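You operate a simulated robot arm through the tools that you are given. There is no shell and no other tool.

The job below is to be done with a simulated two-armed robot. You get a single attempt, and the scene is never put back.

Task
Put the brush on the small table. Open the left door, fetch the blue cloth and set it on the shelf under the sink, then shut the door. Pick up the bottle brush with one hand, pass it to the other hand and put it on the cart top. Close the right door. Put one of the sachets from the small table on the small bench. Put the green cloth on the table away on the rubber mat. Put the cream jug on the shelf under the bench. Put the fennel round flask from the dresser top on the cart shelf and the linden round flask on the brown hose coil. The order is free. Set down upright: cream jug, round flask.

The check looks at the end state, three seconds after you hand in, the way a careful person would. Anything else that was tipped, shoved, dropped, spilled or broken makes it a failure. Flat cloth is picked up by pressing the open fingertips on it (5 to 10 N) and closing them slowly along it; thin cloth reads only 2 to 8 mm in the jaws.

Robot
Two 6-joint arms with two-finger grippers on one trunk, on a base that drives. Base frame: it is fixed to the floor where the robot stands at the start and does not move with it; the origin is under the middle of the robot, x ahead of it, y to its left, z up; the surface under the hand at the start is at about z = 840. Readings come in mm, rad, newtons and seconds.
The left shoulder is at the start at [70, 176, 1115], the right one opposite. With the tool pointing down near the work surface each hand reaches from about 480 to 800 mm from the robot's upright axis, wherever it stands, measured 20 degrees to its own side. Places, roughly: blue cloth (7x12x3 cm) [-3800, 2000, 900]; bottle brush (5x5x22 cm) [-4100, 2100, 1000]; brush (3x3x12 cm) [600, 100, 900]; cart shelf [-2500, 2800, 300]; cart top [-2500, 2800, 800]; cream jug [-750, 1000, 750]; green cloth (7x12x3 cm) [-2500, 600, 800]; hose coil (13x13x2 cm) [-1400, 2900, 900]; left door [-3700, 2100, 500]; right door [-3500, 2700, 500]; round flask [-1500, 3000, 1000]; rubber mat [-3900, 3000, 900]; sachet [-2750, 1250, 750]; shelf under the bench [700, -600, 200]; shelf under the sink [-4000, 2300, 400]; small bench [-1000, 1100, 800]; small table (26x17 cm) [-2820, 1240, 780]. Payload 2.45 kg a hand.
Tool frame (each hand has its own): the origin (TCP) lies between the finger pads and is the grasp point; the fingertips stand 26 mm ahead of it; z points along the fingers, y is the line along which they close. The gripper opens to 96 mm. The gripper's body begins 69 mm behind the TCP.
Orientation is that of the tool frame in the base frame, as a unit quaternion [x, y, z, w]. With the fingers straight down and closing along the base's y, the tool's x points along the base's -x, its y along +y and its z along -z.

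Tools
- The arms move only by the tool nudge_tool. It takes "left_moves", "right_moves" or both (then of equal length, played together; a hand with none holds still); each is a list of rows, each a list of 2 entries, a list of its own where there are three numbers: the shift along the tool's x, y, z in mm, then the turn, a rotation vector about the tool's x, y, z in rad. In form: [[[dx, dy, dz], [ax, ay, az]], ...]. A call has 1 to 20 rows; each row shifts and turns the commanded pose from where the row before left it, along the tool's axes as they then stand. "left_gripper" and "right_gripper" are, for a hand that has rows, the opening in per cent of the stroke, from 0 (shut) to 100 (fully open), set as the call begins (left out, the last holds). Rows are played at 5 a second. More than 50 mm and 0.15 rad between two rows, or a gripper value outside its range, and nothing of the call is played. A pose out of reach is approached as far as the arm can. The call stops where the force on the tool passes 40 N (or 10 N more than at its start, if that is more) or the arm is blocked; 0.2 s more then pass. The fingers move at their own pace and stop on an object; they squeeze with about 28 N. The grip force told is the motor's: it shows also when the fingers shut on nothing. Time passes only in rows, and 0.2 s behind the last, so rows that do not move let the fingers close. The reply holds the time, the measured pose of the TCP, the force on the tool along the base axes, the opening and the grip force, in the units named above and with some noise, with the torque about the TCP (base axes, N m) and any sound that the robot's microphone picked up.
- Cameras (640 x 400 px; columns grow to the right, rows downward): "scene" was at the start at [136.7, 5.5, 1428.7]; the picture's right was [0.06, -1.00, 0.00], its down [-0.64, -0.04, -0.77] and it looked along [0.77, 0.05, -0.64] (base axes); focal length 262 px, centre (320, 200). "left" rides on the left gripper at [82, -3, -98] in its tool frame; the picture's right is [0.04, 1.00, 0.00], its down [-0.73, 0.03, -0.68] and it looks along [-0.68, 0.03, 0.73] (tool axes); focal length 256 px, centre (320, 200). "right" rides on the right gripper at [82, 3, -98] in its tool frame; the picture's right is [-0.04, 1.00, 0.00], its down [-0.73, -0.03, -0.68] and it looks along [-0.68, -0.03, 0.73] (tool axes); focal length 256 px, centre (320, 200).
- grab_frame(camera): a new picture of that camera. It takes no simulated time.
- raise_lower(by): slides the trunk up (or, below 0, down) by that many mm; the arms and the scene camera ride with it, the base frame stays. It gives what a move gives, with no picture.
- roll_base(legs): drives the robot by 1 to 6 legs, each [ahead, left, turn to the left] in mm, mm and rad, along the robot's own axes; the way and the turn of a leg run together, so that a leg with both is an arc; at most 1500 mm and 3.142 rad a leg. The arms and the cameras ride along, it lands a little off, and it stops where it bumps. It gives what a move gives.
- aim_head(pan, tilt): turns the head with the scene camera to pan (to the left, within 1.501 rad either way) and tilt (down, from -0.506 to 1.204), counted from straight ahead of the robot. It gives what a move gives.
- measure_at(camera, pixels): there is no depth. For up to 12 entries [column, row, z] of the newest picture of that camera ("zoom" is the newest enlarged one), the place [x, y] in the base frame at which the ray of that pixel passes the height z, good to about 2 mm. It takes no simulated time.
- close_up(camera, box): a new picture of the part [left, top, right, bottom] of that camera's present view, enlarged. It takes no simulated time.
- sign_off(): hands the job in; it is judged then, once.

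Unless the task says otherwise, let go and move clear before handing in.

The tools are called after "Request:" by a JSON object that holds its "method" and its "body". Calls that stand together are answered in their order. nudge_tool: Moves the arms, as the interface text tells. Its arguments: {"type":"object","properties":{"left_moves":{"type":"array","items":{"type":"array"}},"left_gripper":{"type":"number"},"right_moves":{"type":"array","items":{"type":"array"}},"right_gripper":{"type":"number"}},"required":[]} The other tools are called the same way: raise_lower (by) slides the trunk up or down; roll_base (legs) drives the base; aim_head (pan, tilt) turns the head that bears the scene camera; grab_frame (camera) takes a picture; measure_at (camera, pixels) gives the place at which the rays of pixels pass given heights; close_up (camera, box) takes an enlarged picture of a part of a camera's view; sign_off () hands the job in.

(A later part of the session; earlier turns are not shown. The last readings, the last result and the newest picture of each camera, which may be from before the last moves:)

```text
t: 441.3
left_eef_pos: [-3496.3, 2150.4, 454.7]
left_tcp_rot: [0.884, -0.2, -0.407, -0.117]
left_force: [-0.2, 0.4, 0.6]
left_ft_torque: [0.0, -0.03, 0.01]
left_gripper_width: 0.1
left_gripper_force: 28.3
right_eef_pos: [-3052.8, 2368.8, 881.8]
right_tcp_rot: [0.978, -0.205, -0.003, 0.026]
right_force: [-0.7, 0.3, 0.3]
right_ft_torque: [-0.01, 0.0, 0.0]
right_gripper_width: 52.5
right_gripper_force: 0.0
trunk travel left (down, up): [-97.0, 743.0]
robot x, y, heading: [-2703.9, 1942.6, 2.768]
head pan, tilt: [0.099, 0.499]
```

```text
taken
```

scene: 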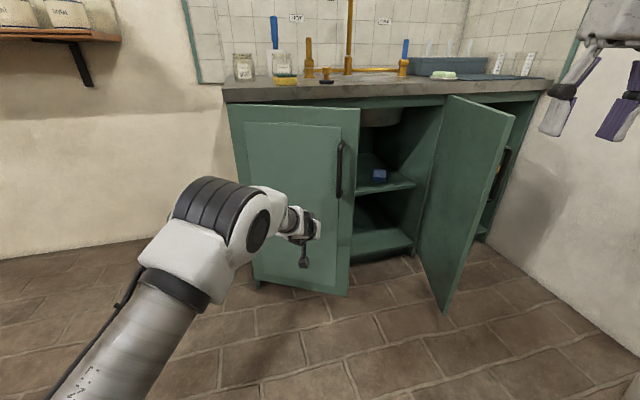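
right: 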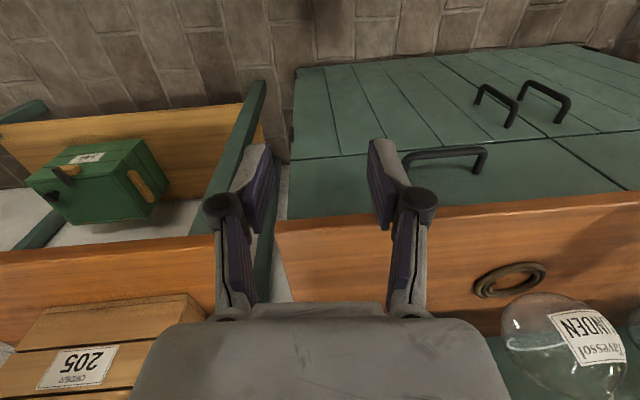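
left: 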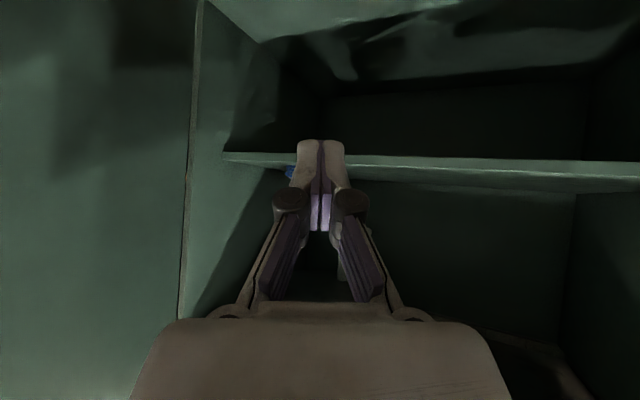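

The door swings in as it's pushed. Continuing along the arc.

Request:
{"method": "roll_base", "body": {"legs": [[82, -27, 0]]}}

Request:
{"method": "roll_base", "body": {"legs": [[86, -5, 0]]}}

Request:
{"method": "roll_base", "body": {"legs": [[50, 8, 0]]}}

Request:
{"method": "grab_frame", "body": {"camera": "scene"}}

```text
t: 442.4
left_eef_pos: [-3564.2, 2205.4, 454.0]
left_tcp_rot: [0.883, -0.2, -0.408, -0.116]
left_force: [0.3, -0.5, 0.7]
left_ft_torque: [0.02, 0.01, -0.04]
left_gripper_width: 0.0
left_gripper_force: 27.8
right_eef_pos: [-3121.8, 2422.9, 881.4]
right_tcp_rot: [0.979, -0.204, -0.003, 0.027]
right_force: [0.8, 0.4, 0.4]
right_ft_torque: [0.02, -0.01, 0.0]
right_gripper_width: 53.0
right_gripper_force: 0.0
trunk travel left (down, up): [-97.0, 743.0]
robot x, y, heading: [-2771.9, 2000.0, 2.773]
head pan, tilt: [0.099, 0.499]
```

```text
t: 443.5
left_eef_pos: [-3644.6, 2241.5, 454.7]
left_tcp_rot: [0.883, -0.2, -0.407, -0.116]
left_force: [0.2, -0.5, -0.2]
left_ft_torque: [0.02, 0.01, 0.0]
left_gripper_width: 0.4
left_gripper_force: 28.1
right_eef_pos: [-3200.1, 2458.4, 881.0]
right_tcp_rot: [0.978, -0.205, -0.003, 0.027]
right_force: [-0.1, -0.4, 0.0]
right_ft_torque: [0.0, -0.02, 0.0]
right_gripper_width: 52.8
right_gripper_force: 0.1
trunk travel left (down, up): [-97.0, 743.0]
robot x, y, heading: [-2848.4, 2038.6, 2.773]
head pan, tilt: [0.099, 0.499]
```

```text
t: 444.4
left_eef_pos: [-3693.8, 2252.8, 454.0]
left_tcp_rot: [0.883, -0.2, -0.407, -0.116]
left_force: [0.4, 0.8, 0.2]
left_ft_torque: [0.02, 0.05, -0.02]
left_gripper_width: 0.1
left_gripper_force: 27.4
right_eef_pos: [-3250.9, 2469.7, 882.2]
right_tcp_rot: [0.978, -0.205, -0.003, 0.027]
right_force: [-0.3, 1.2, -0.7]
right_ft_torque: [-0.02, -0.05, 0.02]
right_gripper_width: 52.6
right_gripper_force: 0.0
trunk travel left (down, up): [-97.0, 743.0]
robot x, y, heading: [-2900.5, 2046.8, 2.771]
head pan, tilt: [0.099, 0.499]
```

```text
taken
```

scene: 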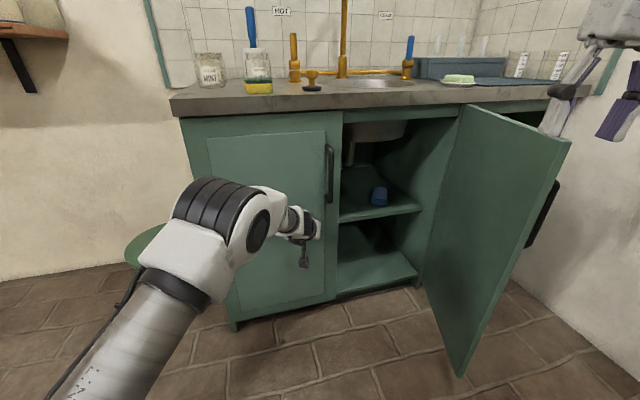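

Nearly shut. A last gentle push until it seats.

Request:
{"method": "roll_base", "body": {"legs": [[25, 8, 0]]}}

Request:
{"method": "roll_base", "body": {"legs": [[20, 7, 0]]}}

Request:
{"method": "close_up", "body": {"camera": "scene", "box": [170, 90, 380, 330]}}

```text
t: 445.2
left_eef_pos: [-3697.9, 2253.8, 456.8]
left_tcp_rot: [0.883, -0.203, -0.407, -0.117]
left_force: [21.1, -6.0, 11.3]
left_ft_torque: [-0.02, 0.15, 0.11]
left_gripper_width: 0.1
left_gripper_force: 27.5
right_eef_pos: [-3255.3, 2468.9, 882.9]
right_tcp_rot: [0.978, -0.205, -0.004, 0.026]
right_force: [0.5, 0.6, 0.9]
right_ft_torque: [0.03, -0.06, 0.01]
right_gripper_width: 52.8
right_gripper_force: 0.0
trunk travel left (down, up): [-97.0, 743.0]
robot x, y, heading: [-2908.0, 2044.2, 2.774]
head pan, tilt: [0.099, 0.499]
stopped in leg 1: the force on the tool passed its limit at 99 N (the readings are from after the stop); the commanded pose is now the measured one
```

```text
t: 445.9
left_eef_pos: [-3697.5, 2254.2, 455.8]
left_tcp_rot: [0.883, -0.205, -0.406, -0.116]
left_force: [20.1, -4.8, 10.4]
left_ft_torque: [-0.02, 0.17, 0.08]
left_gripper_width: 0.0
left_gripper_force: 28.2
right_eef_pos: [-3257.9, 2468.8, 883.0]
right_tcp_rot: [0.978, -0.205, -0.005, 0.027]
right_force: [-0.2, -0.8, 0.6]
right_ft_torque: [0.02, 0.02, 0.0]
right_gripper_width: 53.2
right_gripper_force: 0.0
trunk travel left (down, up): [-97.0, 743.0]
robot x, y, heading: [-2911.1, 2045.9, 2.768]
head pan, tilt: [0.099, 0.499]
stopped in leg 1: the force on the tool passed its limit at 72 N (the readings are from after the stop); the commanded pose is now the measured one
```

```text
1.67 times, centred on (275, 210) of scene
```

zoom: 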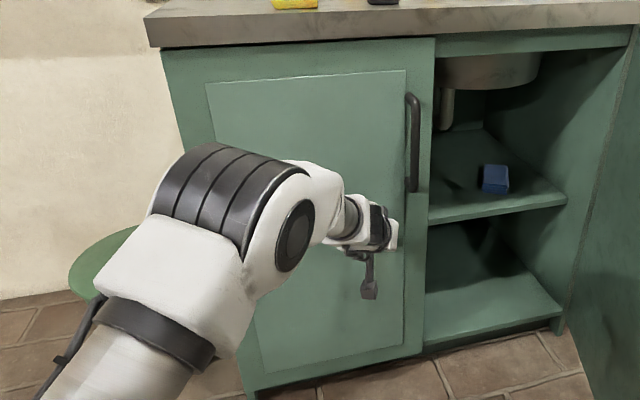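

The left door is firmly shut with the blue cloth on the shelf behind. For the right door I'll push from its far (north) side with the right hand held vertically; first I'll back off, rise, and fold the left hand back to a vertical pose.

Request:
{"method": "roll_base", "body": {"legs": [[-150, 0, 0]]}}

Request:
{"method": "raise_lower", "body": {"by": 400}}

Request:
{"method": "raise_lower", "body": {"by": 200}}

Request:
{"method": "nudge_tool", "body": {"left_moves": [[[31, 0, -32], [0, 0.145, 0]], [[35, 0, -28], [0, 0.145, 0]], [[39, 0, -22], [0, 0.145, 0]], [[42, 0, -16], [0, 0.145, 0]], [[44, 0, -10], [0, 0.145, 0]], [[45, 0, -3], [0, 0.145, 0]]], "right_moves": [[[0, 0, 45], [0, 0, 0]], [[0, 0, 45], [0, 0, 0]], [[0, 0, 45], [0, 0, 0]], [[0, 0, 45], [0, 0, 0]], [[0, 0, 45], [0, 0, 0]], [[0, 0, 45], [0, 0, 0]]], "right_gripper": 0}}

Request:
{"method": "grab_frame", "body": {"camera": "scene"}}

```text
t: 447.3
left_eef_pos: [-3562.9, 2200.6, 452.7]
left_tcp_rot: [0.884, -0.204, -0.404, -0.117]
left_force: [1.1, 0.7, 0.6]
left_ft_torque: [0.0, 0.01, 0.0]
left_gripper_width: 0.1
left_gripper_force: 28.7
right_eef_pos: [-3123.7, 2416.3, 882.6]
right_tcp_rot: [0.978, -0.205, -0.002, 0.027]
right_force: [0.4, 0.5, -0.1]
right_ft_torque: [0.0, -0.02, 0.0]
right_gripper_width: 52.8
right_gripper_force: 0.1
trunk travel left (down, up): [-97.0, 743.0]
robot x, y, heading: [-2771.2, 1993.6, 2.774]
head pan, tilt: [0.099, 0.499]
```

```text
t: 451.1
left_eef_pos: [-3562.3, 2201.2, 852.6]
left_tcp_rot: [0.884, -0.204, -0.404, -0.116]
left_force: [0.4, -0.1, -0.6]
left_ft_torque: [0.0, 0.0, 0.02]
left_gripper_width: 0.0
left_gripper_force: 27.8
right_eef_pos: [-3124.7, 2416.4, 1281.2]
right_tcp_rot: [0.978, -0.205, -0.003, 0.027]
right_force: [-0.5, -0.3, 0.1]
right_ft_torque: [0.01, -0.01, 0.05]
right_gripper_width: 52.7
right_gripper_force: 0.1
trunk travel left (down, up): [-497.0, 343.0]
robot x, y, heading: [-2775.2, 1994.1, 2.774]
head pan, tilt: [0.099, 0.499]
```

```text
t: 453.3
left_eef_pos: [-3564.4, 2200.1, 1052.5]
left_tcp_rot: [0.884, -0.204, -0.405, -0.117]
left_force: [0.5, 0.2, 0.0]
left_ft_torque: [-0.01, -0.01, -0.02]
left_gripper_width: 0.1
left_gripper_force: 28.2
right_eef_pos: [-3124.8, 2416.7, 1481.2]
right_tcp_rot: [0.979, -0.204, -0.004, 0.026]
right_force: [-0.2, 0.0, -0.2]
right_ft_torque: [0.01, 0.01, 0.04]
right_gripper_width: 52.9
right_gripper_force: 0.2
trunk travel left (down, up): [-697.0, 143.0]
robot x, y, heading: [-2770.3, 1995.4, 2.778]
head pan, tilt: [0.099, 0.499]
```

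```text
t: 454.7
left_eef_pos: [-3341.0, 2085.5, 1023.2]
left_tcp_rot: [0.971, -0.236, -0.017, -0.032]
left_force: [-0.1, 0.4, 0.4]
left_ft_torque: [0.0, 0.0, -0.01]
left_gripper_width: 0.0
left_gripper_force: 28.2
left hand out of reach, approached as far as the arm can: row 1
right_eef_pos: [-3127.3, 2405.1, 1211.0]
right_tcp_rot: [0.978, -0.205, -0.003, 0.027]
right_force: [0.8, 0.1, -0.6]
right_ft_torque: [-0.01, 0.0, -0.02]
right_gripper_width: 0.2
right_gripper_force: 27.8
trunk travel left (down, up): [-697.0, 143.0]
robot x, y, heading: [-2775.3, 1991.6, 2.774]
head pan, tilt: [0.099, 0.499]
```

```text
taken
```

scene: 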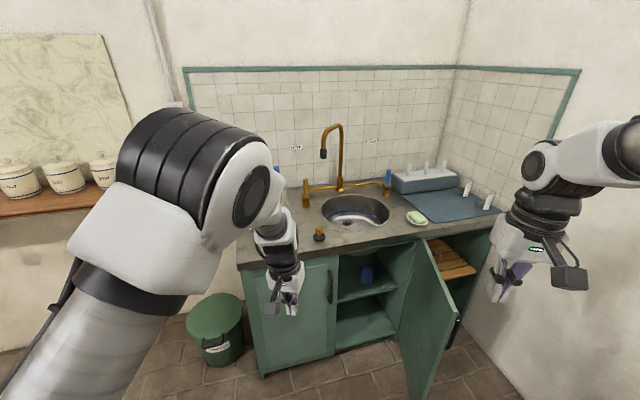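

Both hands are vertical now. I'll lower the right by its arm and raise the left so the left stays above the doors.

Request:
{"method": "nudge_tool", "body": {"left_moves": [[[0, 0, -40], [0, 0, 0]], [[0, 0, -40], [0, 0, 0]], [[0, 0, -40], [0, 0, 0]], [[0, 0, -40], [0, 0, 0]], [[0, 0, -40], [0, 0, 0]]], "right_moves": [[[0, 0, 40], [0, 0, 0]], [[0, 0, 40], [0, 0, 0]], [[0, 0, 40], [0, 0, 0]], [[0, 0, 40], [0, 0, 0]], [[0, 0, 40], [0, 0, 0]]]}}

Request:
{"method": "roll_base", "body": {"legs": [[395, -188, 0]]}}

Request:
{"method": "grab_frame", "body": {"camera": "right"}}

Request:
{"method": "grab_frame", "body": {"camera": "scene"}}

```text
t: 455.9
left_eef_pos: [-3334.8, 2072.8, 1225.1]
left_tcp_rot: [0.97, -0.239, -0.02, -0.031]
left_force: [0.5, 0.4, -0.3]
left_ft_torque: [-0.01, 0.04, 0.01]
left_gripper_width: 0.0
left_gripper_force: 27.9
right_eef_pos: [-3133.7, 2390.8, 1012.3]
right_tcp_rot: [0.978, -0.206, -0.003, 0.026]
right_force: [-0.3, -0.1, -0.5]
right_ft_torque: [-0.01, -0.03, 0.04]
right_gripper_width: 0.0
right_gripper_force: 28.1
trunk travel left (down, up): [-697.0, 143.0]
robot x, y, heading: [-2772.6, 1997.0, 2.777]
head pan, tilt: [0.099, 0.499]
```

```text
t: 458.5
left_eef_pos: [-3634.1, 2393.3, 1225.4]
left_tcp_rot: [0.97, -0.241, -0.021, -0.031]
left_force: [-0.7, 0.4, 0.0]
left_ft_torque: [-0.02, 0.04, -0.02]
left_gripper_width: 0.3
left_gripper_force: 27.9
right_eef_pos: [-3429.8, 2712.3, 1012.4]
right_tcp_rot: [0.978, -0.207, -0.004, 0.025]
right_force: [0.1, -0.3, -0.7]
right_ft_torque: [0.0, 0.03, 0.03]
right_gripper_width: 0.0
right_gripper_force: 27.6
trunk travel left (down, up): [-697.0, 143.0]
robot x, y, heading: [-3071.0, 2314.3, 2.77]
head pan, tilt: [0.099, 0.499]
```

```text
taken
```

right: 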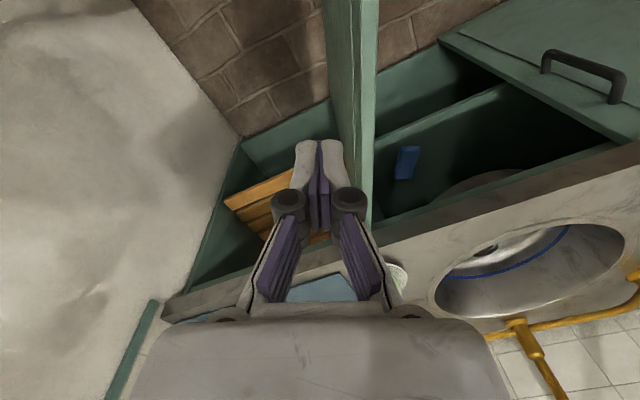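

```text
taken
```

scene: 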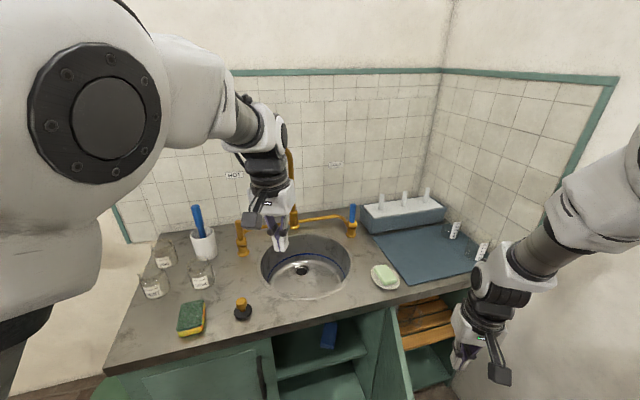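

The right fist is just north of the door's top edge in the right view. I'll shift 15 mm more clear and lower to z≈750 so the fingers hang below the door top.

Request:
{"method": "roll_base", "body": {"legs": [[0, -18, 0]]}}

Request:
{"method": "raise_lower", "body": {"by": -200}}

Request:
{"method": "grab_frame", "body": {"camera": "right"}}

Request:
{"method": "grab_frame", "body": {"camera": "scene"}}

```text
t: 459.3
left_eef_pos: [-3629.5, 2407.1, 1225.5]
left_tcp_rot: [0.97, -0.241, -0.021, -0.033]
left_force: [-0.3, -0.1, -0.9]
left_ft_torque: [0.03, -0.03, 0.01]
left_gripper_width: 0.0
left_gripper_force: 28.4
right_eef_pos: [-3425.9, 2726.3, 1013.2]
right_tcp_rot: [0.978, -0.208, -0.003, 0.024]
right_force: [-0.9, -0.2, 0.2]
right_ft_torque: [0.04, -0.04, 0.0]
right_gripper_width: 0.0
right_gripper_force: 28.7
trunk travel left (down, up): [-697.0, 143.0]
robot x, y, heading: [-3063.4, 2332.3, 2.771]
head pan, tilt: [0.099, 0.499]
```

```text
t: 461.5
left_eef_pos: [-3628.0, 2410.9, 1025.2]
left_tcp_rot: [0.97, -0.241, -0.021, -0.031]
left_force: [0.5, -0.3, -0.6]
left_ft_torque: [-0.01, -0.01, 0.0]
left_gripper_width: 0.1
left_gripper_force: 27.9
right_eef_pos: [-3424.9, 2728.1, 812.8]
right_tcp_rot: [0.978, -0.207, -0.002, 0.026]
right_force: [0.4, 0.2, -0.2]
right_ft_torque: [0.01, 0.0, -0.01]
right_gripper_width: 0.0
right_gripper_force: 28.1
trunk travel left (down, up): [-497.0, 343.0]
robot x, y, heading: [-3064.9, 2329.2, 2.766]
head pan, tilt: [0.099, 0.499]
```

```text
taken
```

right: 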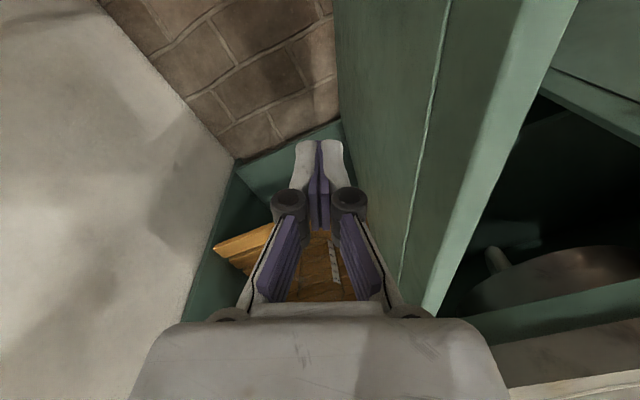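

```text
taken
```

scene: 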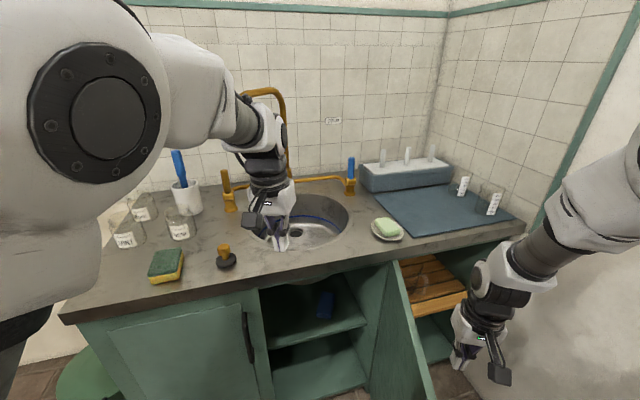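

The right fist has a clear gap to the door's north face. I'll raise the left hand further for safety, lower onto z≈750, and begin pushing.

Request:
{"method": "nudge_tool", "body": {"left_moves": [[[0, 0, -45], [0, 0, 0]], [[0, 0, -45], [0, 0, 0]], [[0, 0, -45], [0, 0, 0]], [[0, 0, -45], [0, 0, 0]]]}}

Request:
{"method": "raise_lower", "body": {"by": -62}}

Request:
{"method": "roll_base", "body": {"legs": [[-6, 44, 0]]}}

Request:
{"method": "grab_frame", "body": {"camera": "right"}}

```text
t: 462.5
left_eef_pos: [-3623.8, 2396.4, 1202.5]
left_tcp_rot: [0.97, -0.24, -0.021, -0.031]
left_force: [0.6, 0.1, -0.1]
left_ft_torque: [0.02, 0.0, -0.01]
left_gripper_width: 0.0
left_gripper_force: 27.8
right_eef_pos: [-3424.5, 2727.4, 812.8]
right_tcp_rot: [0.978, -0.207, -0.004, 0.026]
right_force: [-0.4, 0.1, -0.2]
right_ft_torque: [-0.02, 0.01, 0.02]
right_gripper_width: 0.1
right_gripper_force: 28.1
trunk travel left (down, up): [-497.0, 343.0]
robot x, y, heading: [-3065.3, 2331.4, 2.77]
head pan, tilt: [0.099, 0.499]
```

```text
t: 463.5
left_eef_pos: [-3622.3, 2396.6, 1140.3]
left_tcp_rot: [0.97, -0.24, -0.021, -0.031]
left_force: [0.4, 0.3, -0.1]
left_ft_torque: [-0.04, -0.02, 0.01]
left_gripper_width: 0.0
left_gripper_force: 28.0
right_eef_pos: [-3424.5, 2728.4, 751.2]
right_tcp_rot: [0.978, -0.207, -0.003, 0.026]
right_force: [-0.2, -0.4, -0.4]
right_ft_torque: [0.0, 0.03, -0.01]
right_gripper_width: 0.0
right_gripper_force: 27.7
trunk travel left (down, up): [-435.0, 405.0]
robot x, y, heading: [-3066.0, 2325.3, 2.766]
head pan, tilt: [0.099, 0.499]
```

```text
t: 464.4
left_eef_pos: [-3633.3, 2352.7, 1140.7]
left_tcp_rot: [0.97, -0.241, -0.021, -0.032]
left_force: [0.6, -0.1, -0.3]
left_ft_torque: [0.09, -0.03, 0.01]
left_gripper_width: 0.2
left_gripper_force: 28.2
right_eef_pos: [-3434.5, 2684.5, 750.8]
right_tcp_rot: [0.978, -0.207, -0.003, 0.026]
right_force: [0.5, -0.6, -0.1]
right_ft_torque: [0.04, -0.01, -0.01]
right_gripper_width: 0.0
right_gripper_force: 28.0
trunk travel left (down, up): [-435.0, 405.0]
robot x, y, heading: [-3074.3, 2288.4, 2.767]
head pan, tilt: [0.099, 0.499]
```

```text
taken
```

right: 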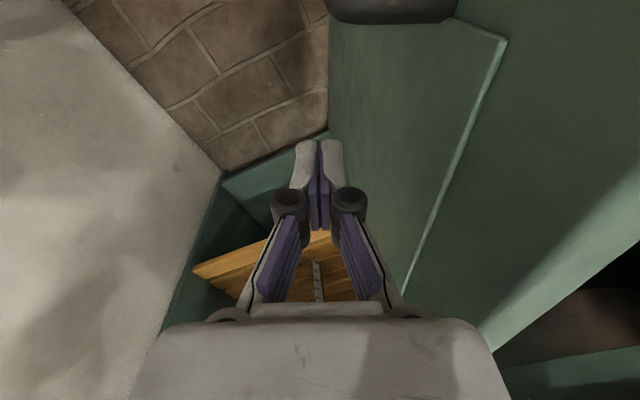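

The fist is at the door's face; pushing south along the closing arc.

Request:
{"method": "roll_base", "body": {"legs": [[2, 53, 0]]}}

Request:
{"method": "roll_base", "body": {"legs": [[4, 53, 0]]}}

Request:
{"method": "grab_frame", "body": {"camera": "scene"}}

Request:
{"method": "grab_frame", "body": {"camera": "right"}}

```text
t: 465.3
left_eef_pos: [-3655.1, 2305.4, 1140.7]
left_tcp_rot: [0.97, -0.241, -0.022, -0.032]
left_force: [0.1, 0.8, 0.0]
left_ft_torque: [0.01, -0.02, 0.01]
left_gripper_width: 0.0
left_gripper_force: 28.0
right_eef_pos: [-3455.3, 2636.4, 750.0]
right_tcp_rot: [0.978, -0.207, -0.003, 0.025]
right_force: [-0.1, -0.4, 0.4]
right_ft_torque: [-0.01, -0.02, 0.0]
right_gripper_width: 0.0
right_gripper_force: 27.5
trunk travel left (down, up): [-435.0, 405.0]
robot x, y, heading: [-3098.3, 2237.3, 2.772]
head pan, tilt: [0.099, 0.499]
```

```text
t: 466.3
left_eef_pos: [-3678.0, 2257.2, 1140.5]
left_tcp_rot: [0.97, -0.241, -0.021, -0.031]
left_force: [0.9, -1.5, -0.9]
left_ft_torque: [0.07, -0.02, -0.04]
left_gripper_width: 0.0
left_gripper_force: 28.2
right_eef_pos: [-3478.6, 2589.5, 751.2]
right_tcp_rot: [0.978, -0.207, -0.002, 0.025]
right_force: [-0.4, -0.9, 0.0]
right_ft_torque: [0.02, -0.03, 0.01]
right_gripper_width: 0.0
right_gripper_force: 28.1
trunk travel left (down, up): [-435.0, 405.0]
robot x, y, heading: [-3119.6, 2189.3, 2.765]
head pan, tilt: [0.099, 0.499]
```

```text
taken
```

scene: 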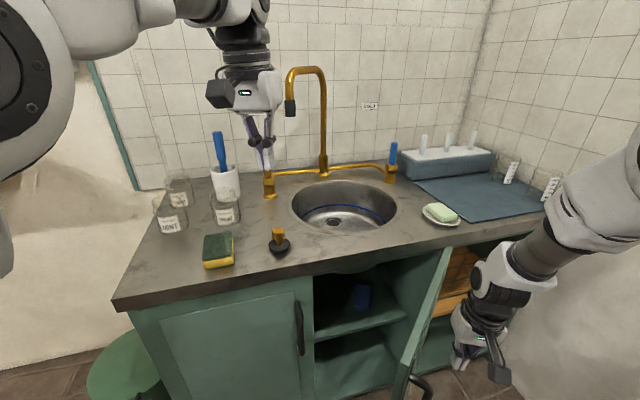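

```text
taken
```

right: 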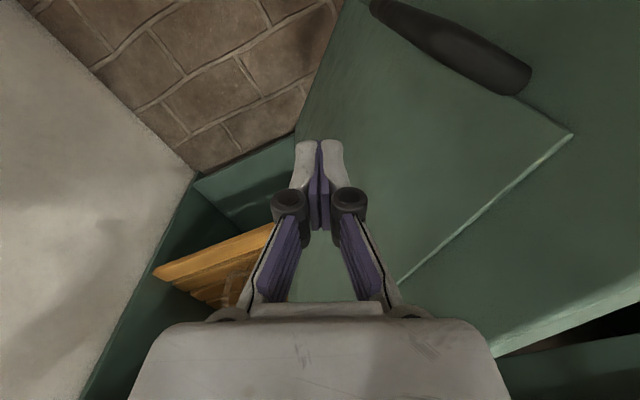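

The door follows. Continuing.

Request:
{"method": "roll_base", "body": {"legs": [[32, 106, 0]]}}

Request:
{"method": "roll_base", "body": {"legs": [[45, 62, 0]]}}

Request:
{"method": "grab_frame", "body": {"camera": "scene"}}

Request:
{"method": "grab_frame", "body": {"camera": "right"}}

```text
t: 467.5
left_eef_pos: [-3747.0, 2170.3, 1140.6]
left_tcp_rot: [0.97, -0.241, -0.021, -0.032]
left_force: [-0.4, 0.1, -0.4]
left_ft_torque: [0.01, -0.04, -0.01]
left_gripper_width: 0.0
left_gripper_force: 27.9
right_eef_pos: [-3548.7, 2500.3, 751.7]
right_tcp_rot: [0.978, -0.206, -0.002, 0.027]
right_force: [-0.1, 0.3, -1.1]
right_ft_torque: [0.05, 0.0, -0.02]
right_gripper_width: 0.0
right_gripper_force: 28.1
trunk travel left (down, up): [-435.0, 405.0]
robot x, y, heading: [-3186.9, 2102.9, 2.765]
head pan, tilt: [0.099, 0.499]
```

```text
t: 468.5
left_eef_pos: [-3812.8, 2126.5, 1140.2]
left_tcp_rot: [0.97, -0.241, -0.02, -0.031]
left_force: [0.3, -0.2, 0.4]
left_ft_torque: [0.04, -0.06, 0.0]
left_gripper_width: 0.0
left_gripper_force: 28.3
right_eef_pos: [-3613.3, 2459.0, 750.7]
right_tcp_rot: [0.978, -0.207, -0.003, 0.026]
right_force: [0.4, -0.4, -0.5]
right_ft_torque: [0.0, -0.02, 0.01]
right_gripper_width: 0.0
right_gripper_force: 27.8
trunk travel left (down, up): [-435.0, 405.0]
robot x, y, heading: [-3253.4, 2059.4, 2.767]
head pan, tilt: [0.099, 0.499]
```

```text
taken
```

scene: 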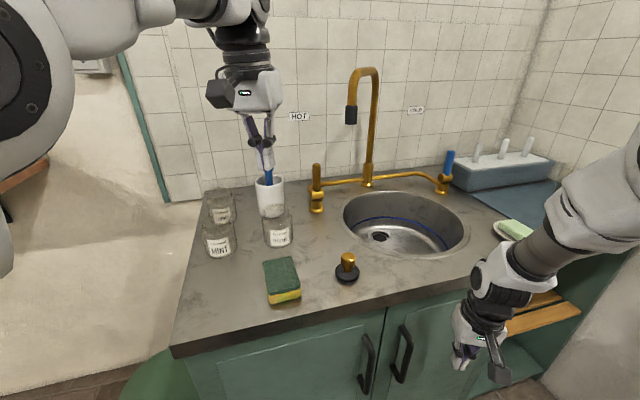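

```text
taken
```

right: 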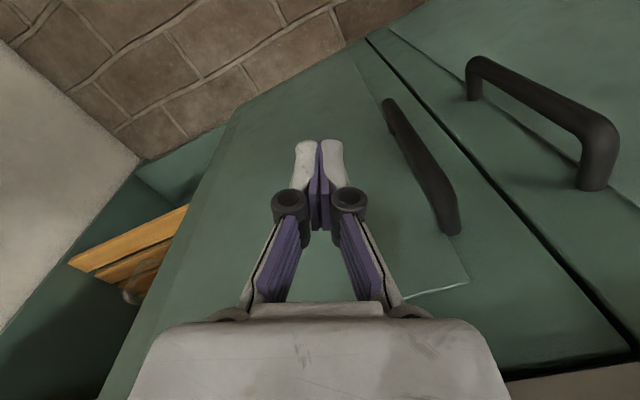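

Almost shut – both handles are side by side. A little further push west.

Request:
{"method": "roll_base", "body": {"legs": [[24, 9, 0]]}}

Request:
{"method": "grab_frame", "body": {"camera": "right"}}

Request:
{"method": "grab_frame", "body": {"camera": "scene"}}

```text
t: 469.3
left_eef_pos: [-3836.5, 2129.5, 1139.6]
left_tcp_rot: [0.97, -0.241, -0.02, -0.032]
left_force: [-0.6, -0.3, -0.4]
left_ft_torque: [-0.02, 0.0, -0.01]
left_gripper_width: 0.2
left_gripper_force: 28.4
right_eef_pos: [-3638.1, 2461.6, 749.6]
right_tcp_rot: [0.978, -0.207, -0.003, 0.025]
right_force: [-1.1, 0.3, 0.1]
right_ft_torque: [-0.01, -0.03, 0.01]
right_gripper_width: 0.0
right_gripper_force: 28.5
trunk travel left (down, up): [-435.0, 405.0]
robot x, y, heading: [-3278.9, 2061.4, 2.766]
head pan, tilt: [0.099, 0.499]
```

```text
taken
```

right: 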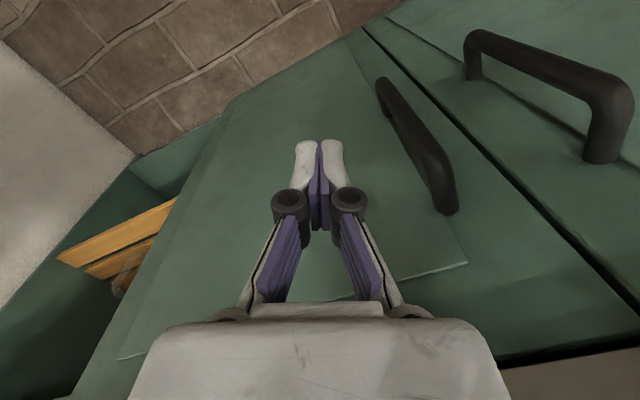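

```text
taken
```

scene: 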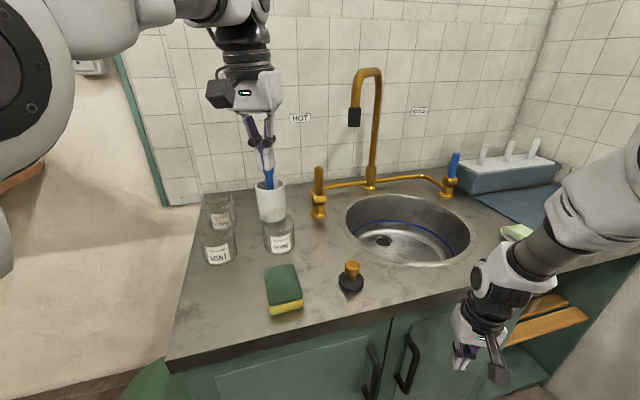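

The wrist is near the counter edge, so I'll finish with the right fingers pitched forward under the counter's overhang. Backing off and pitching the right hand.

Request:
{"method": "roll_base", "body": {"legs": [[-160, 0, 0]]}}

Request:
{"method": "nudge_tool", "body": {"right_moves": [[[-35, 0, 0], [0, -0.14, 0]], [[-34.7, 0, 5], [0, -0.14, 0]], [[-33.6, 0, 9.6], [0, -0.14, 0]], [[-32, 0, 14], [0, -0.14, 0]], [[-29.7, 0, 18.5], [0, -0.14, 0]], [[-27, 0, 21], [0, -0.1, 0]]], "right_gripper": 0}}

Request:
{"method": "grab_frame", "body": {"camera": "scene"}}

Request:
{"method": "grab_frame", "body": {"camera": "right"}}

```text
t: 470.7
left_eef_pos: [-3690.3, 2069.7, 1141.5]
left_tcp_rot: [0.97, -0.24, -0.02, -0.032]
left_force: [0.3, -0.6, -0.4]
left_ft_torque: [0.01, 0.04, -0.01]
left_gripper_width: 0.0
left_gripper_force: 28.0
right_eef_pos: [-3492.2, 2402.3, 750.8]
right_tcp_rot: [0.978, -0.206, -0.004, 0.026]
right_force: [0.2, -0.2, -0.3]
right_ft_torque: [0.03, 0.02, 0.01]
right_gripper_width: 0.0
right_gripper_force: 28.0
trunk travel left (down, up): [-435.0, 405.0]
robot x, y, heading: [-3134.4, 2003.7, 2.774]
head pan, tilt: [0.099, 0.499]
```

```text
t: 472.1
left_eef_pos: [-3693.2, 2071.7, 1140.7]
left_tcp_rot: [0.97, -0.239, -0.021, -0.03]
left_force: [0.7, 0.7, -0.4]
left_ft_torque: [-0.01, 0.0, -0.02]
left_gripper_width: 0.2
left_gripper_force: 27.9
right_eef_pos: [-3640.7, 2450.5, 740.8]
right_tcp_rot: [0.936, -0.201, -0.288, -0.003]
right_force: [-1.0, -0.3, 0.1]
right_ft_torque: [0.0, -0.03, 0.0]
right_gripper_width: 0.1
right_gripper_force: 28.4
right hand out of reach, approached as far as the arm can: row 3, 4, 5
trunk travel left (down, up): [-435.0, 405.0]
robot x, y, heading: [-3136.3, 2000.1, 2.773]
head pan, tilt: [0.099, 0.499]
```

```text
taken
```

scene: 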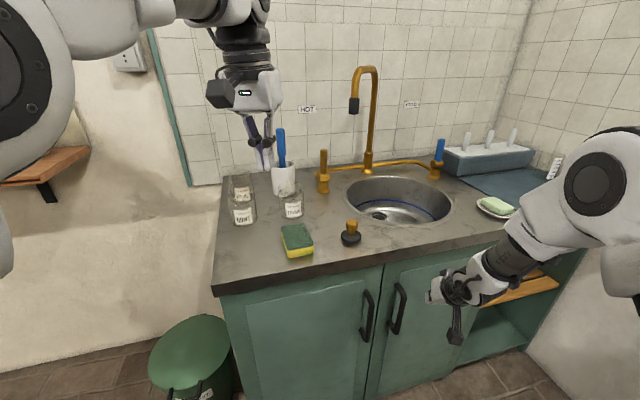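

```text
taken
```

right: 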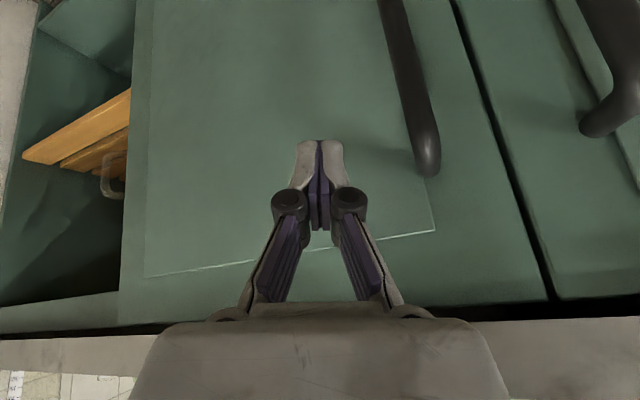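

Now lowering to z≈680 and pushing the door face until it stops.

Request:
{"method": "raise_lower", "body": {"by": -60}}

Request:
{"method": "roll_base", "body": {"legs": [[45, 17, 0]]}}

Request:
{"method": "roll_base", "body": {"legs": [[40, 15, 0]]}}

Request:
{"method": "grab_frame", "body": {"camera": "right"}}

Request:
{"method": "grab_frame", "body": {"camera": "scene"}}

```text
t: 473.1
left_eef_pos: [-3690.1, 2071.0, 1080.3]
left_tcp_rot: [0.97, -0.24, -0.021, -0.032]
left_force: [0.3, -0.2, 0.3]
left_ft_torque: [0.0, 0.01, -0.03]
left_gripper_width: 0.0
left_gripper_force: 28.1
right_eef_pos: [-3641.5, 2450.6, 681.8]
right_tcp_rot: [0.936, -0.2, -0.288, -0.002]
right_force: [-0.5, -0.9, 0.7]
right_ft_torque: [-0.02, 0.02, 0.02]
right_gripper_width: 0.4
right_gripper_force: 27.9
trunk travel left (down, up): [-375.0, 465.0]
robot x, y, heading: [-3129.9, 2002.8, 2.769]
head pan, tilt: [0.099, 0.499]
```

```text
t: 474.1
left_eef_pos: [-3742.1, 2072.2, 1078.6]
left_tcp_rot: [0.97, -0.24, -0.02, -0.031]
left_force: [-0.1, 0.5, -0.5]
left_ft_torque: [0.01, -0.04, -0.01]
left_gripper_width: 0.0
left_gripper_force: 28.1
right_eef_pos: [-3691.7, 2449.3, 680.2]
right_tcp_rot: [0.936, -0.201, -0.288, -0.003]
right_force: [-0.4, -0.5, 0.3]
right_ft_torque: [-0.01, -0.01, 0.01]
right_gripper_width: 0.0
right_gripper_force: 27.9
trunk travel left (down, up): [-375.0, 465.0]
robot x, y, heading: [-3181.6, 2006.1, 2.772]
head pan, tilt: [0.099, 0.499]
```

```text
t: 474.9
left_eef_pos: [-3754.6, 2072.2, 1079.5]
left_tcp_rot: [0.97, -0.241, -0.021, -0.031]
left_force: [0.6, 0.0, 0.1]
left_ft_torque: [-0.02, 0.0, -0.01]
left_gripper_width: 0.0
left_gripper_force: 27.8
right_eef_pos: [-3699.5, 2451.8, 679.9]
right_tcp_rot: [0.938, -0.204, -0.282, -0.004]
right_force: [12.5, -2.6, 5.3]
right_ft_torque: [-0.07, -0.03, 0.1]
right_gripper_width: 0.2
right_gripper_force: 28.1
trunk travel left (down, up): [-375.0, 465.0]
robot x, y, heading: [-3204.1, 2009.5, 2.768]
head pan, tilt: [0.099, 0.499]
stopped in leg 1: the force on the tool passed its limit at 71 N (the readings are from after the stop); the commanded pose is now the measured one
```

```text
taken
```

right: 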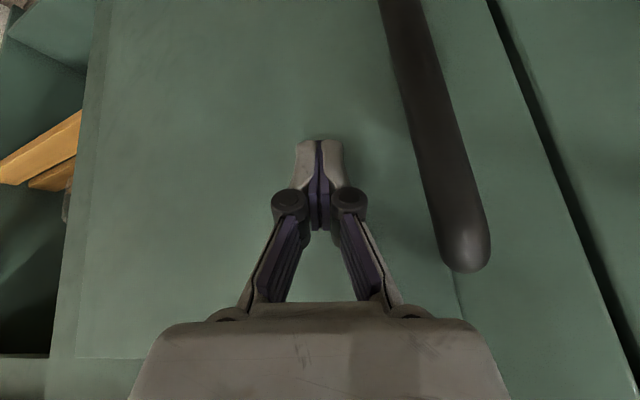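

```text
taken
```

scene: 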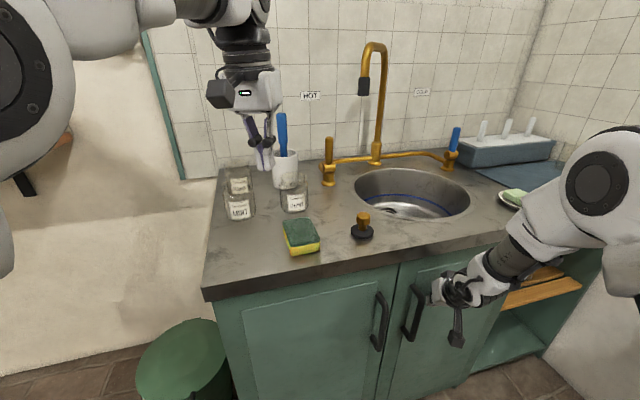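

Both doors are shut. Next the bottle brush: I'll take it with the right hand from above, then hand it to the left. First back off, rise and return the right hand to vertical.

Request:
{"method": "roll_base", "body": {"legs": [[-200, 0, 0]]}}

Request:
{"method": "raise_lower", "body": {"by": 400}}

Request:
{"method": "nudge_tool", "body": {"right_moves": [[[30, 0, -18], [0, 0.1, 0]], [[33, 0, -12], [0, 0.14, 0]], [[34, 0, -8], [0, 0.14, 0]], [[35, 0, -4], [0, 0.1, 0]], [[35, 0, 0], [0, 0.1, 0]]], "right_gripper": 60}}

Request:
{"method": "roll_base", "body": {"legs": [[0, 0, 0.372]]}}

Request:
{"method": "grab_frame", "body": {"camera": "scene"}}

```text
t: 476.5
left_eef_pos: [-3570.5, 2000.8, 1080.8]
left_tcp_rot: [0.97, -0.241, -0.021, -0.031]
left_force: [0.0, -0.6, 0.4]
left_ft_torque: [0.01, 0.02, 0.0]
left_gripper_width: 0.1
left_gripper_force: 28.5
right_eef_pos: [-3516.3, 2379.4, 680.1]
right_tcp_rot: [0.937, -0.204, -0.282, -0.004]
right_force: [-0.2, -0.3, 0.0]
right_ft_torque: [0.01, 0.03, 0.01]
right_gripper_width: 0.0
right_gripper_force: 27.6
trunk travel left (down, up): [-375.0, 465.0]
robot x, y, heading: [-3015.5, 1931.6, 2.769]
head pan, tilt: [0.099, 0.499]
```

```text
t: 480.3
left_eef_pos: [-3573.2, 2000.5, 1480.8]
left_tcp_rot: [0.97, -0.242, -0.021, -0.032]
left_force: [0.6, -0.4, 0.0]
left_ft_torque: [-0.03, -0.01, 0.0]
left_gripper_width: 0.0
left_gripper_force: 28.0
right_eef_pos: [-3517.0, 2380.3, 1079.0]
right_tcp_rot: [0.937, -0.204, -0.283, -0.004]
right_force: [0.1, -0.4, -0.8]
right_ft_torque: [0.07, 0.01, 0.01]
right_gripper_width: 0.0
right_gripper_force: 27.8
trunk travel left (down, up): [-775.0, 65.0]
robot x, y, heading: [-3015.4, 1932.3, 2.769]
head pan, tilt: [0.099, 0.499]
```

```text
t: 481.5
left_eef_pos: [-3572.4, 2001.3, 1480.9]
left_tcp_rot: [0.97, -0.241, -0.021, -0.031]
left_force: [0.7, 0.7, -0.2]
left_ft_torque: [0.0, 0.02, -0.01]
left_gripper_width: 0.0
left_gripper_force: 27.7
right_eef_pos: [-3370.9, 2314.8, 1062.7]
right_tcp_rot: [0.979, -0.196, -0.031, 0.053]
right_force: [0.5, 0.0, 0.5]
right_ft_torque: [-0.02, -0.02, 0.0]
right_gripper_width: 57.5
right_gripper_force: 0.1
right hand out of reach, approached as far as the arm can: row 2
trunk travel left (down, up): [-775.0, 65.0]
robot x, y, heading: [-3014.6, 1928.7, 2.762]
head pan, tilt: [0.099, 0.499]
```

```text
t: 483.0
left_eef_pos: [-3559.7, 1792.6, 1479.6]
left_tcp_rot: [0.998, -0.057, -0.026, -0.027]
left_force: [-0.1, 0.0, 0.3]
left_ft_torque: [0.02, -0.02, 0.0]
left_gripper_width: 0.0
left_gripper_force: 27.5
right_eef_pos: [-3487.7, 2159.5, 1062.2]
right_tcp_rot: [0.998, -0.01, -0.022, 0.059]
right_force: [0.5, 0.2, 1.1]
right_ft_torque: [0.02, 0.0, -0.02]
right_gripper_width: 57.5
right_gripper_force: 0.1
trunk travel left (down, up): [-775.0, 65.0]
robot x, y, heading: [-3019.9, 1930.6, -3.141]
head pan, tilt: [0.099, 0.499]
```

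```text
taken
```

scene: 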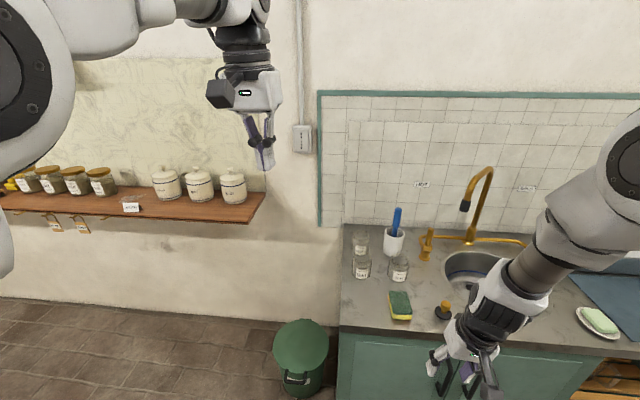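

I'll level the right hand, raise and stretch it forward above the counter.

Request:
{"method": "nudge_tool", "body": {"right_moves": [[[0, 0, 0], [0.117, 0.045, 0]], [[0, 0, -45], [0, 0, 0]], [[0, 0, -45], [0, 0, 0]], [[0, 0, -35], [0, 0, 0]], [[-42, 0, 0], [0, 0, 0]], [[-42, 0, 0], [0, 0, 0]], [[-42, 0, 0], [0, 0, 0]], [[-42, 0, 0], [0, 0, 0]], [[-42, 0, 0], [0, 0, 0]], [[-42, 0, 0], [0, 0, 0]]], "left_moves": [[[0, 0, 30], [0, 0, 0]], [[0, 0, 30], [0, 0, 0]], [[0, 0, 30], [0, 0, 0]], [[0, 0, 30], [0, 0, 0]], [[0, 0, 30], [0, 0, 0]], [[0, 0, 30], [0, 0, 0]], [[0, 0, 0], [0, 0, 0]], [[0, 0, 0], [0, 0, 0]], [[0, 0, 0], [0, 0, 0]], [[0, 0, 0], [0, 0, 0]]], "right_gripper": 60}}

Request:
{"method": "grab_frame", "body": {"camera": "right"}}

Request:
{"method": "close_up", "body": {"camera": "scene", "box": [330, 180, 490, 330]}}

```text
t: 485.2
left_eef_pos: [-3569.8, 1802.5, 1299.2]
left_tcp_rot: [0.998, -0.056, -0.026, -0.027]
left_force: [-0.3, -0.3, 0.2]
left_ft_torque: [0.01, -0.02, -0.01]
left_gripper_width: 0.3
left_gripper_force: 27.7
right_eef_pos: [-3743.3, 2161.3, 1182.4]
right_tcp_rot: [1.0, -0.011, 0.003, 0.001]
right_force: [-0.9, -0.4, -0.1]
right_ft_torque: [0.02, -0.02, 0.0]
right_gripper_width: 57.7
right_gripper_force: 0.1
trunk travel left (down, up): [-775.0, 65.0]
robot x, y, heading: [-3014.4, 1933.4, -3.144]
head pan, tilt: [0.099, 0.499]
```

```text
taken
```

right: 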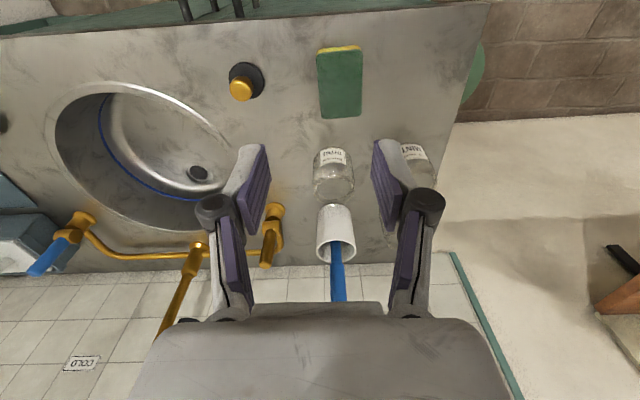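

```text
2.67 times, centred on (410, 255) of scene
```

zoom: 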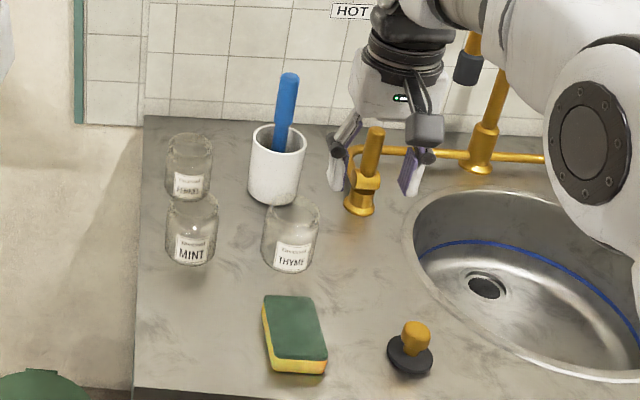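

Request:
{"method": "measure_at", "body": {"camera": "right", "pixels": [[337, 247, 980], [337, 247, 1000], [337, 247, 1020], [336, 210, 870], [338, 298, 1092], [338, 298, 1080]]}}

Request:
{"method": "measure_at", "body": {"camera": "zoom", "pixels": [[277, 142, 980], [277, 142, 1000], [277, 142, 1020], [273, 203, 870], [289, 77, 1092], [289, 77, 1080], [289, 77, 1100]]}}

```text
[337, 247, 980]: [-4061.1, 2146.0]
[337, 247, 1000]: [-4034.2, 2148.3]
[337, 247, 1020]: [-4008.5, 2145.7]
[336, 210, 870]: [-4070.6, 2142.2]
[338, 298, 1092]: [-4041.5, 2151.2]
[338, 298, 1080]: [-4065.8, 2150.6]
```

```text
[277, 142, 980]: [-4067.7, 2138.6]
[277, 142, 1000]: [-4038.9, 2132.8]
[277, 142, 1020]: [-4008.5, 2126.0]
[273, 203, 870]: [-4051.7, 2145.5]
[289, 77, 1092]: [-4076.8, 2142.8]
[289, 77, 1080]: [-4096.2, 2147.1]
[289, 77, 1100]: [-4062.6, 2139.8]
```

The cup's rim is z≈985 at [-4060, 2142]; the handle stands up to ≈1095. Driving forward over it at safe height, left hand drawn back.

Request:
{"method": "nudge_tool", "body": {"left_moves": [[[40, 0, 0], [0, 0, 0]], [[35, 0, 0], [0, 0, 0]]]}}

Request:
{"method": "roll_base", "body": {"legs": [[250, 8, 0.003]]}}

Request:
{"method": "grab_frame", "body": {"camera": "right"}}

Request:
{"method": "grab_frame", "body": {"camera": "scene"}}

```text
t: 485.8
left_eef_pos: [-3491.1, 1794.6, 1296.2]
left_tcp_rot: [0.998, -0.056, -0.026, -0.028]
left_force: [0.7, -0.1, -0.2]
left_ft_torque: [0.0, 0.0, 0.0]
left_gripper_width: 0.0
left_gripper_force: 27.8
right_eef_pos: [-3739.5, 2161.2, 1187.1]
right_tcp_rot: [1.0, -0.011, 0.001, 0.001]
right_force: [-0.3, -0.8, -0.1]
right_ft_torque: [-0.01, 0.04, -0.02]
right_gripper_width: 57.5
right_gripper_force: 0.0
trunk travel left (down, up): [-775.0, 65.0]
robot x, y, heading: [-3016.2, 1930.7, -3.139]
head pan, tilt: [0.099, 0.499]
```

```text
t: 487.7
left_eef_pos: [-3747.8, 1787.2, 1296.3]
left_tcp_rot: [0.998, -0.058, -0.027, -0.027]
left_force: [0.7, -0.3, 0.5]
left_ft_torque: [0.02, 0.01, -0.01]
left_gripper_width: 0.0
left_gripper_force: 28.3
right_eef_pos: [-3995.7, 2155.1, 1186.4]
right_tcp_rot: [1.0, -0.012, 0.0, 0.002]
right_force: [-0.3, -0.2, -0.4]
right_ft_torque: [0.0, -0.01, 0.0]
right_gripper_width: 57.6
right_gripper_force: 0.0
trunk travel left (down, up): [-775.0, 65.0]
robot x, y, heading: [-3271.0, 1924.4, 3.137]
head pan, tilt: [0.099, 0.499]
```

```text
taken
```

right: 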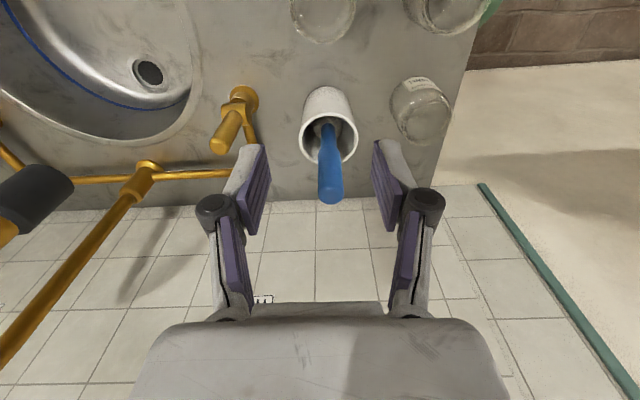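

```text
taken
```

scene: 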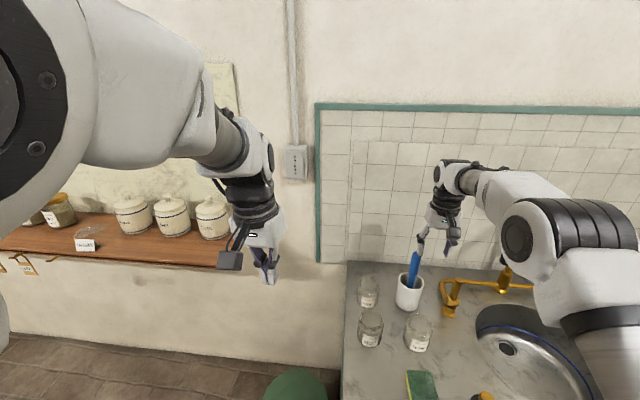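

The brush's top (331,192) is in view between the fingers. Measuring it from here.

Request:
{"method": "measure_at", "body": {"camera": "right", "pixels": [[331, 192, 1090], [331, 192, 1100], [331, 192, 1080], [328, 150, 1030], [326, 130, 985]]}}

Request:
{"method": "close_up", "body": {"camera": "scene", "box": [340, 180, 480, 320]}}

Request:
{"method": "measure_at", "body": {"camera": "zoom", "pixels": [[337, 210, 1090], [337, 210, 1100], [337, 210, 1080]]}}

```text
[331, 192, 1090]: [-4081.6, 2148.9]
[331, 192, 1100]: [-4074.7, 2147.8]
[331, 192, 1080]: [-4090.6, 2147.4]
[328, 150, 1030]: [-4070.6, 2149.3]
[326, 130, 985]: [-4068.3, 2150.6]
```

```text
2.86 times, centred on (410, 250) of scene
```

zoom: 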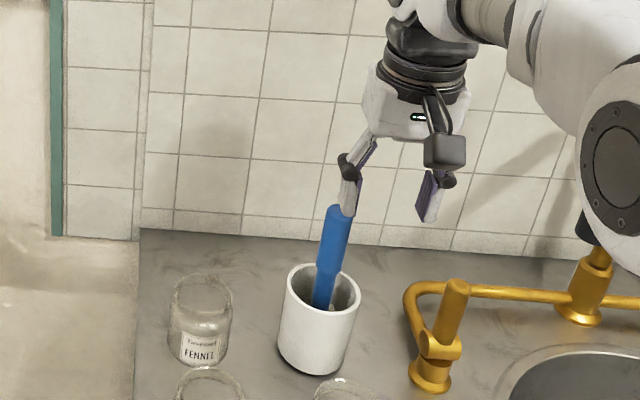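

```text
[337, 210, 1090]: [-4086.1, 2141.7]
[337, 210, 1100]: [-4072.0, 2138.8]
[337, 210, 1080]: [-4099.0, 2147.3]
```

Brush axis near [-4074, 2148] at gripping height. Moving over it and descending.

Request:
{"method": "roll_base", "body": {"legs": [[78, 6, 0]]}}

Request:
{"method": "nudge_tool", "body": {"right_moves": [[[0, 0, 30], [0, 0, 0]], [[0, 0, 30], [0, 0, 0]]], "right_gripper": 62}}

Request:
{"method": "grab_frame", "body": {"camera": "right"}}

Request:
{"method": "close_up", "body": {"camera": "scene", "box": [340, 180, 480, 320]}}

```text
t: 488.7
left_eef_pos: [-3822.7, 1781.1, 1298.7]
left_tcp_rot: [0.998, -0.057, -0.029, -0.027]
left_force: [0.3, -0.6, -0.1]
left_ft_torque: [0.04, 0.04, -0.01]
left_gripper_width: 0.0
left_gripper_force: 28.4
right_eef_pos: [-4070.0, 2148.9, 1188.5]
right_tcp_rot: [1.0, -0.011, -0.001, 0.002]
right_force: [1.1, -0.9, 0.3]
right_ft_torque: [0.02, 0.03, -0.01]
right_gripper_width: 57.7
right_gripper_force: 0.2
trunk travel left (down, up): [-775.0, 65.0]
robot x, y, heading: [-3348.3, 1915.8, 3.142]
head pan, tilt: [0.099, 0.499]
```

```text
t: 489.3
left_eef_pos: [-3826.6, 1781.2, 1296.4]
left_tcp_rot: [0.998, -0.057, -0.027, -0.027]
left_force: [-0.1, 0.0, 0.4]
left_ft_torque: [-0.03, 0.01, 0.03]
left_gripper_width: 0.3
left_gripper_force: 27.7
right_eef_pos: [-4072.7, 2149.2, 1126.9]
right_tcp_rot: [1.0, -0.012, -0.001, 0.001]
right_force: [0.4, 0.7, -0.6]
right_ft_torque: [-0.01, 0.01, 0.01]
right_gripper_width: 59.8
right_gripper_force: 0.0
trunk travel left (down, up): [-775.0, 65.0]
robot x, y, heading: [-3350.3, 1921.1, 3.14]
head pan, tilt: [0.099, 0.499]
```

```text
taken
```

right: 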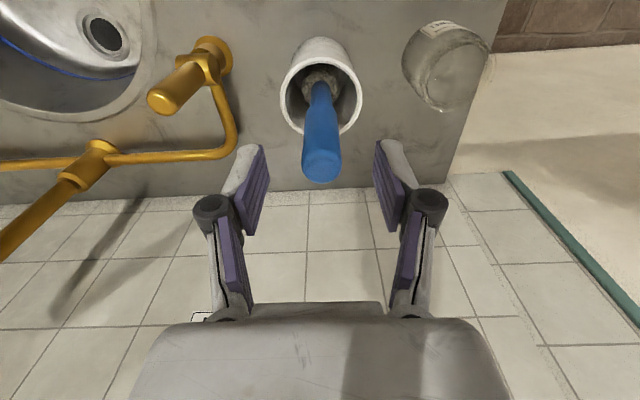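

```text
2.86 times, centred on (410, 250) of scene
```

zoom: 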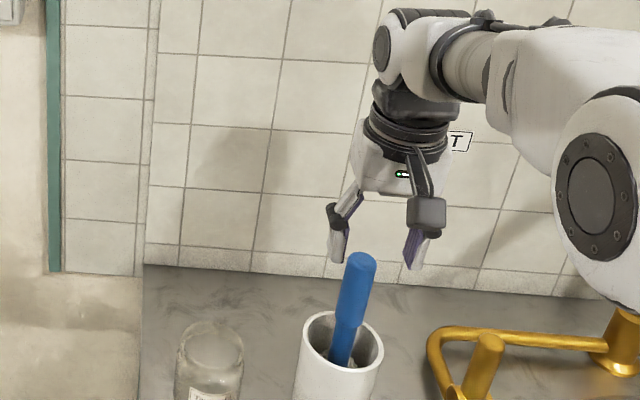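

Request:
{"method": "measure_at", "body": {"camera": "right", "pixels": [[322, 168, 1095], [321, 130, 1050], [320, 105, 1000]]}}

```text
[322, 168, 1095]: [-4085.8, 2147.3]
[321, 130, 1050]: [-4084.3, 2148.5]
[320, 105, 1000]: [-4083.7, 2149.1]
```

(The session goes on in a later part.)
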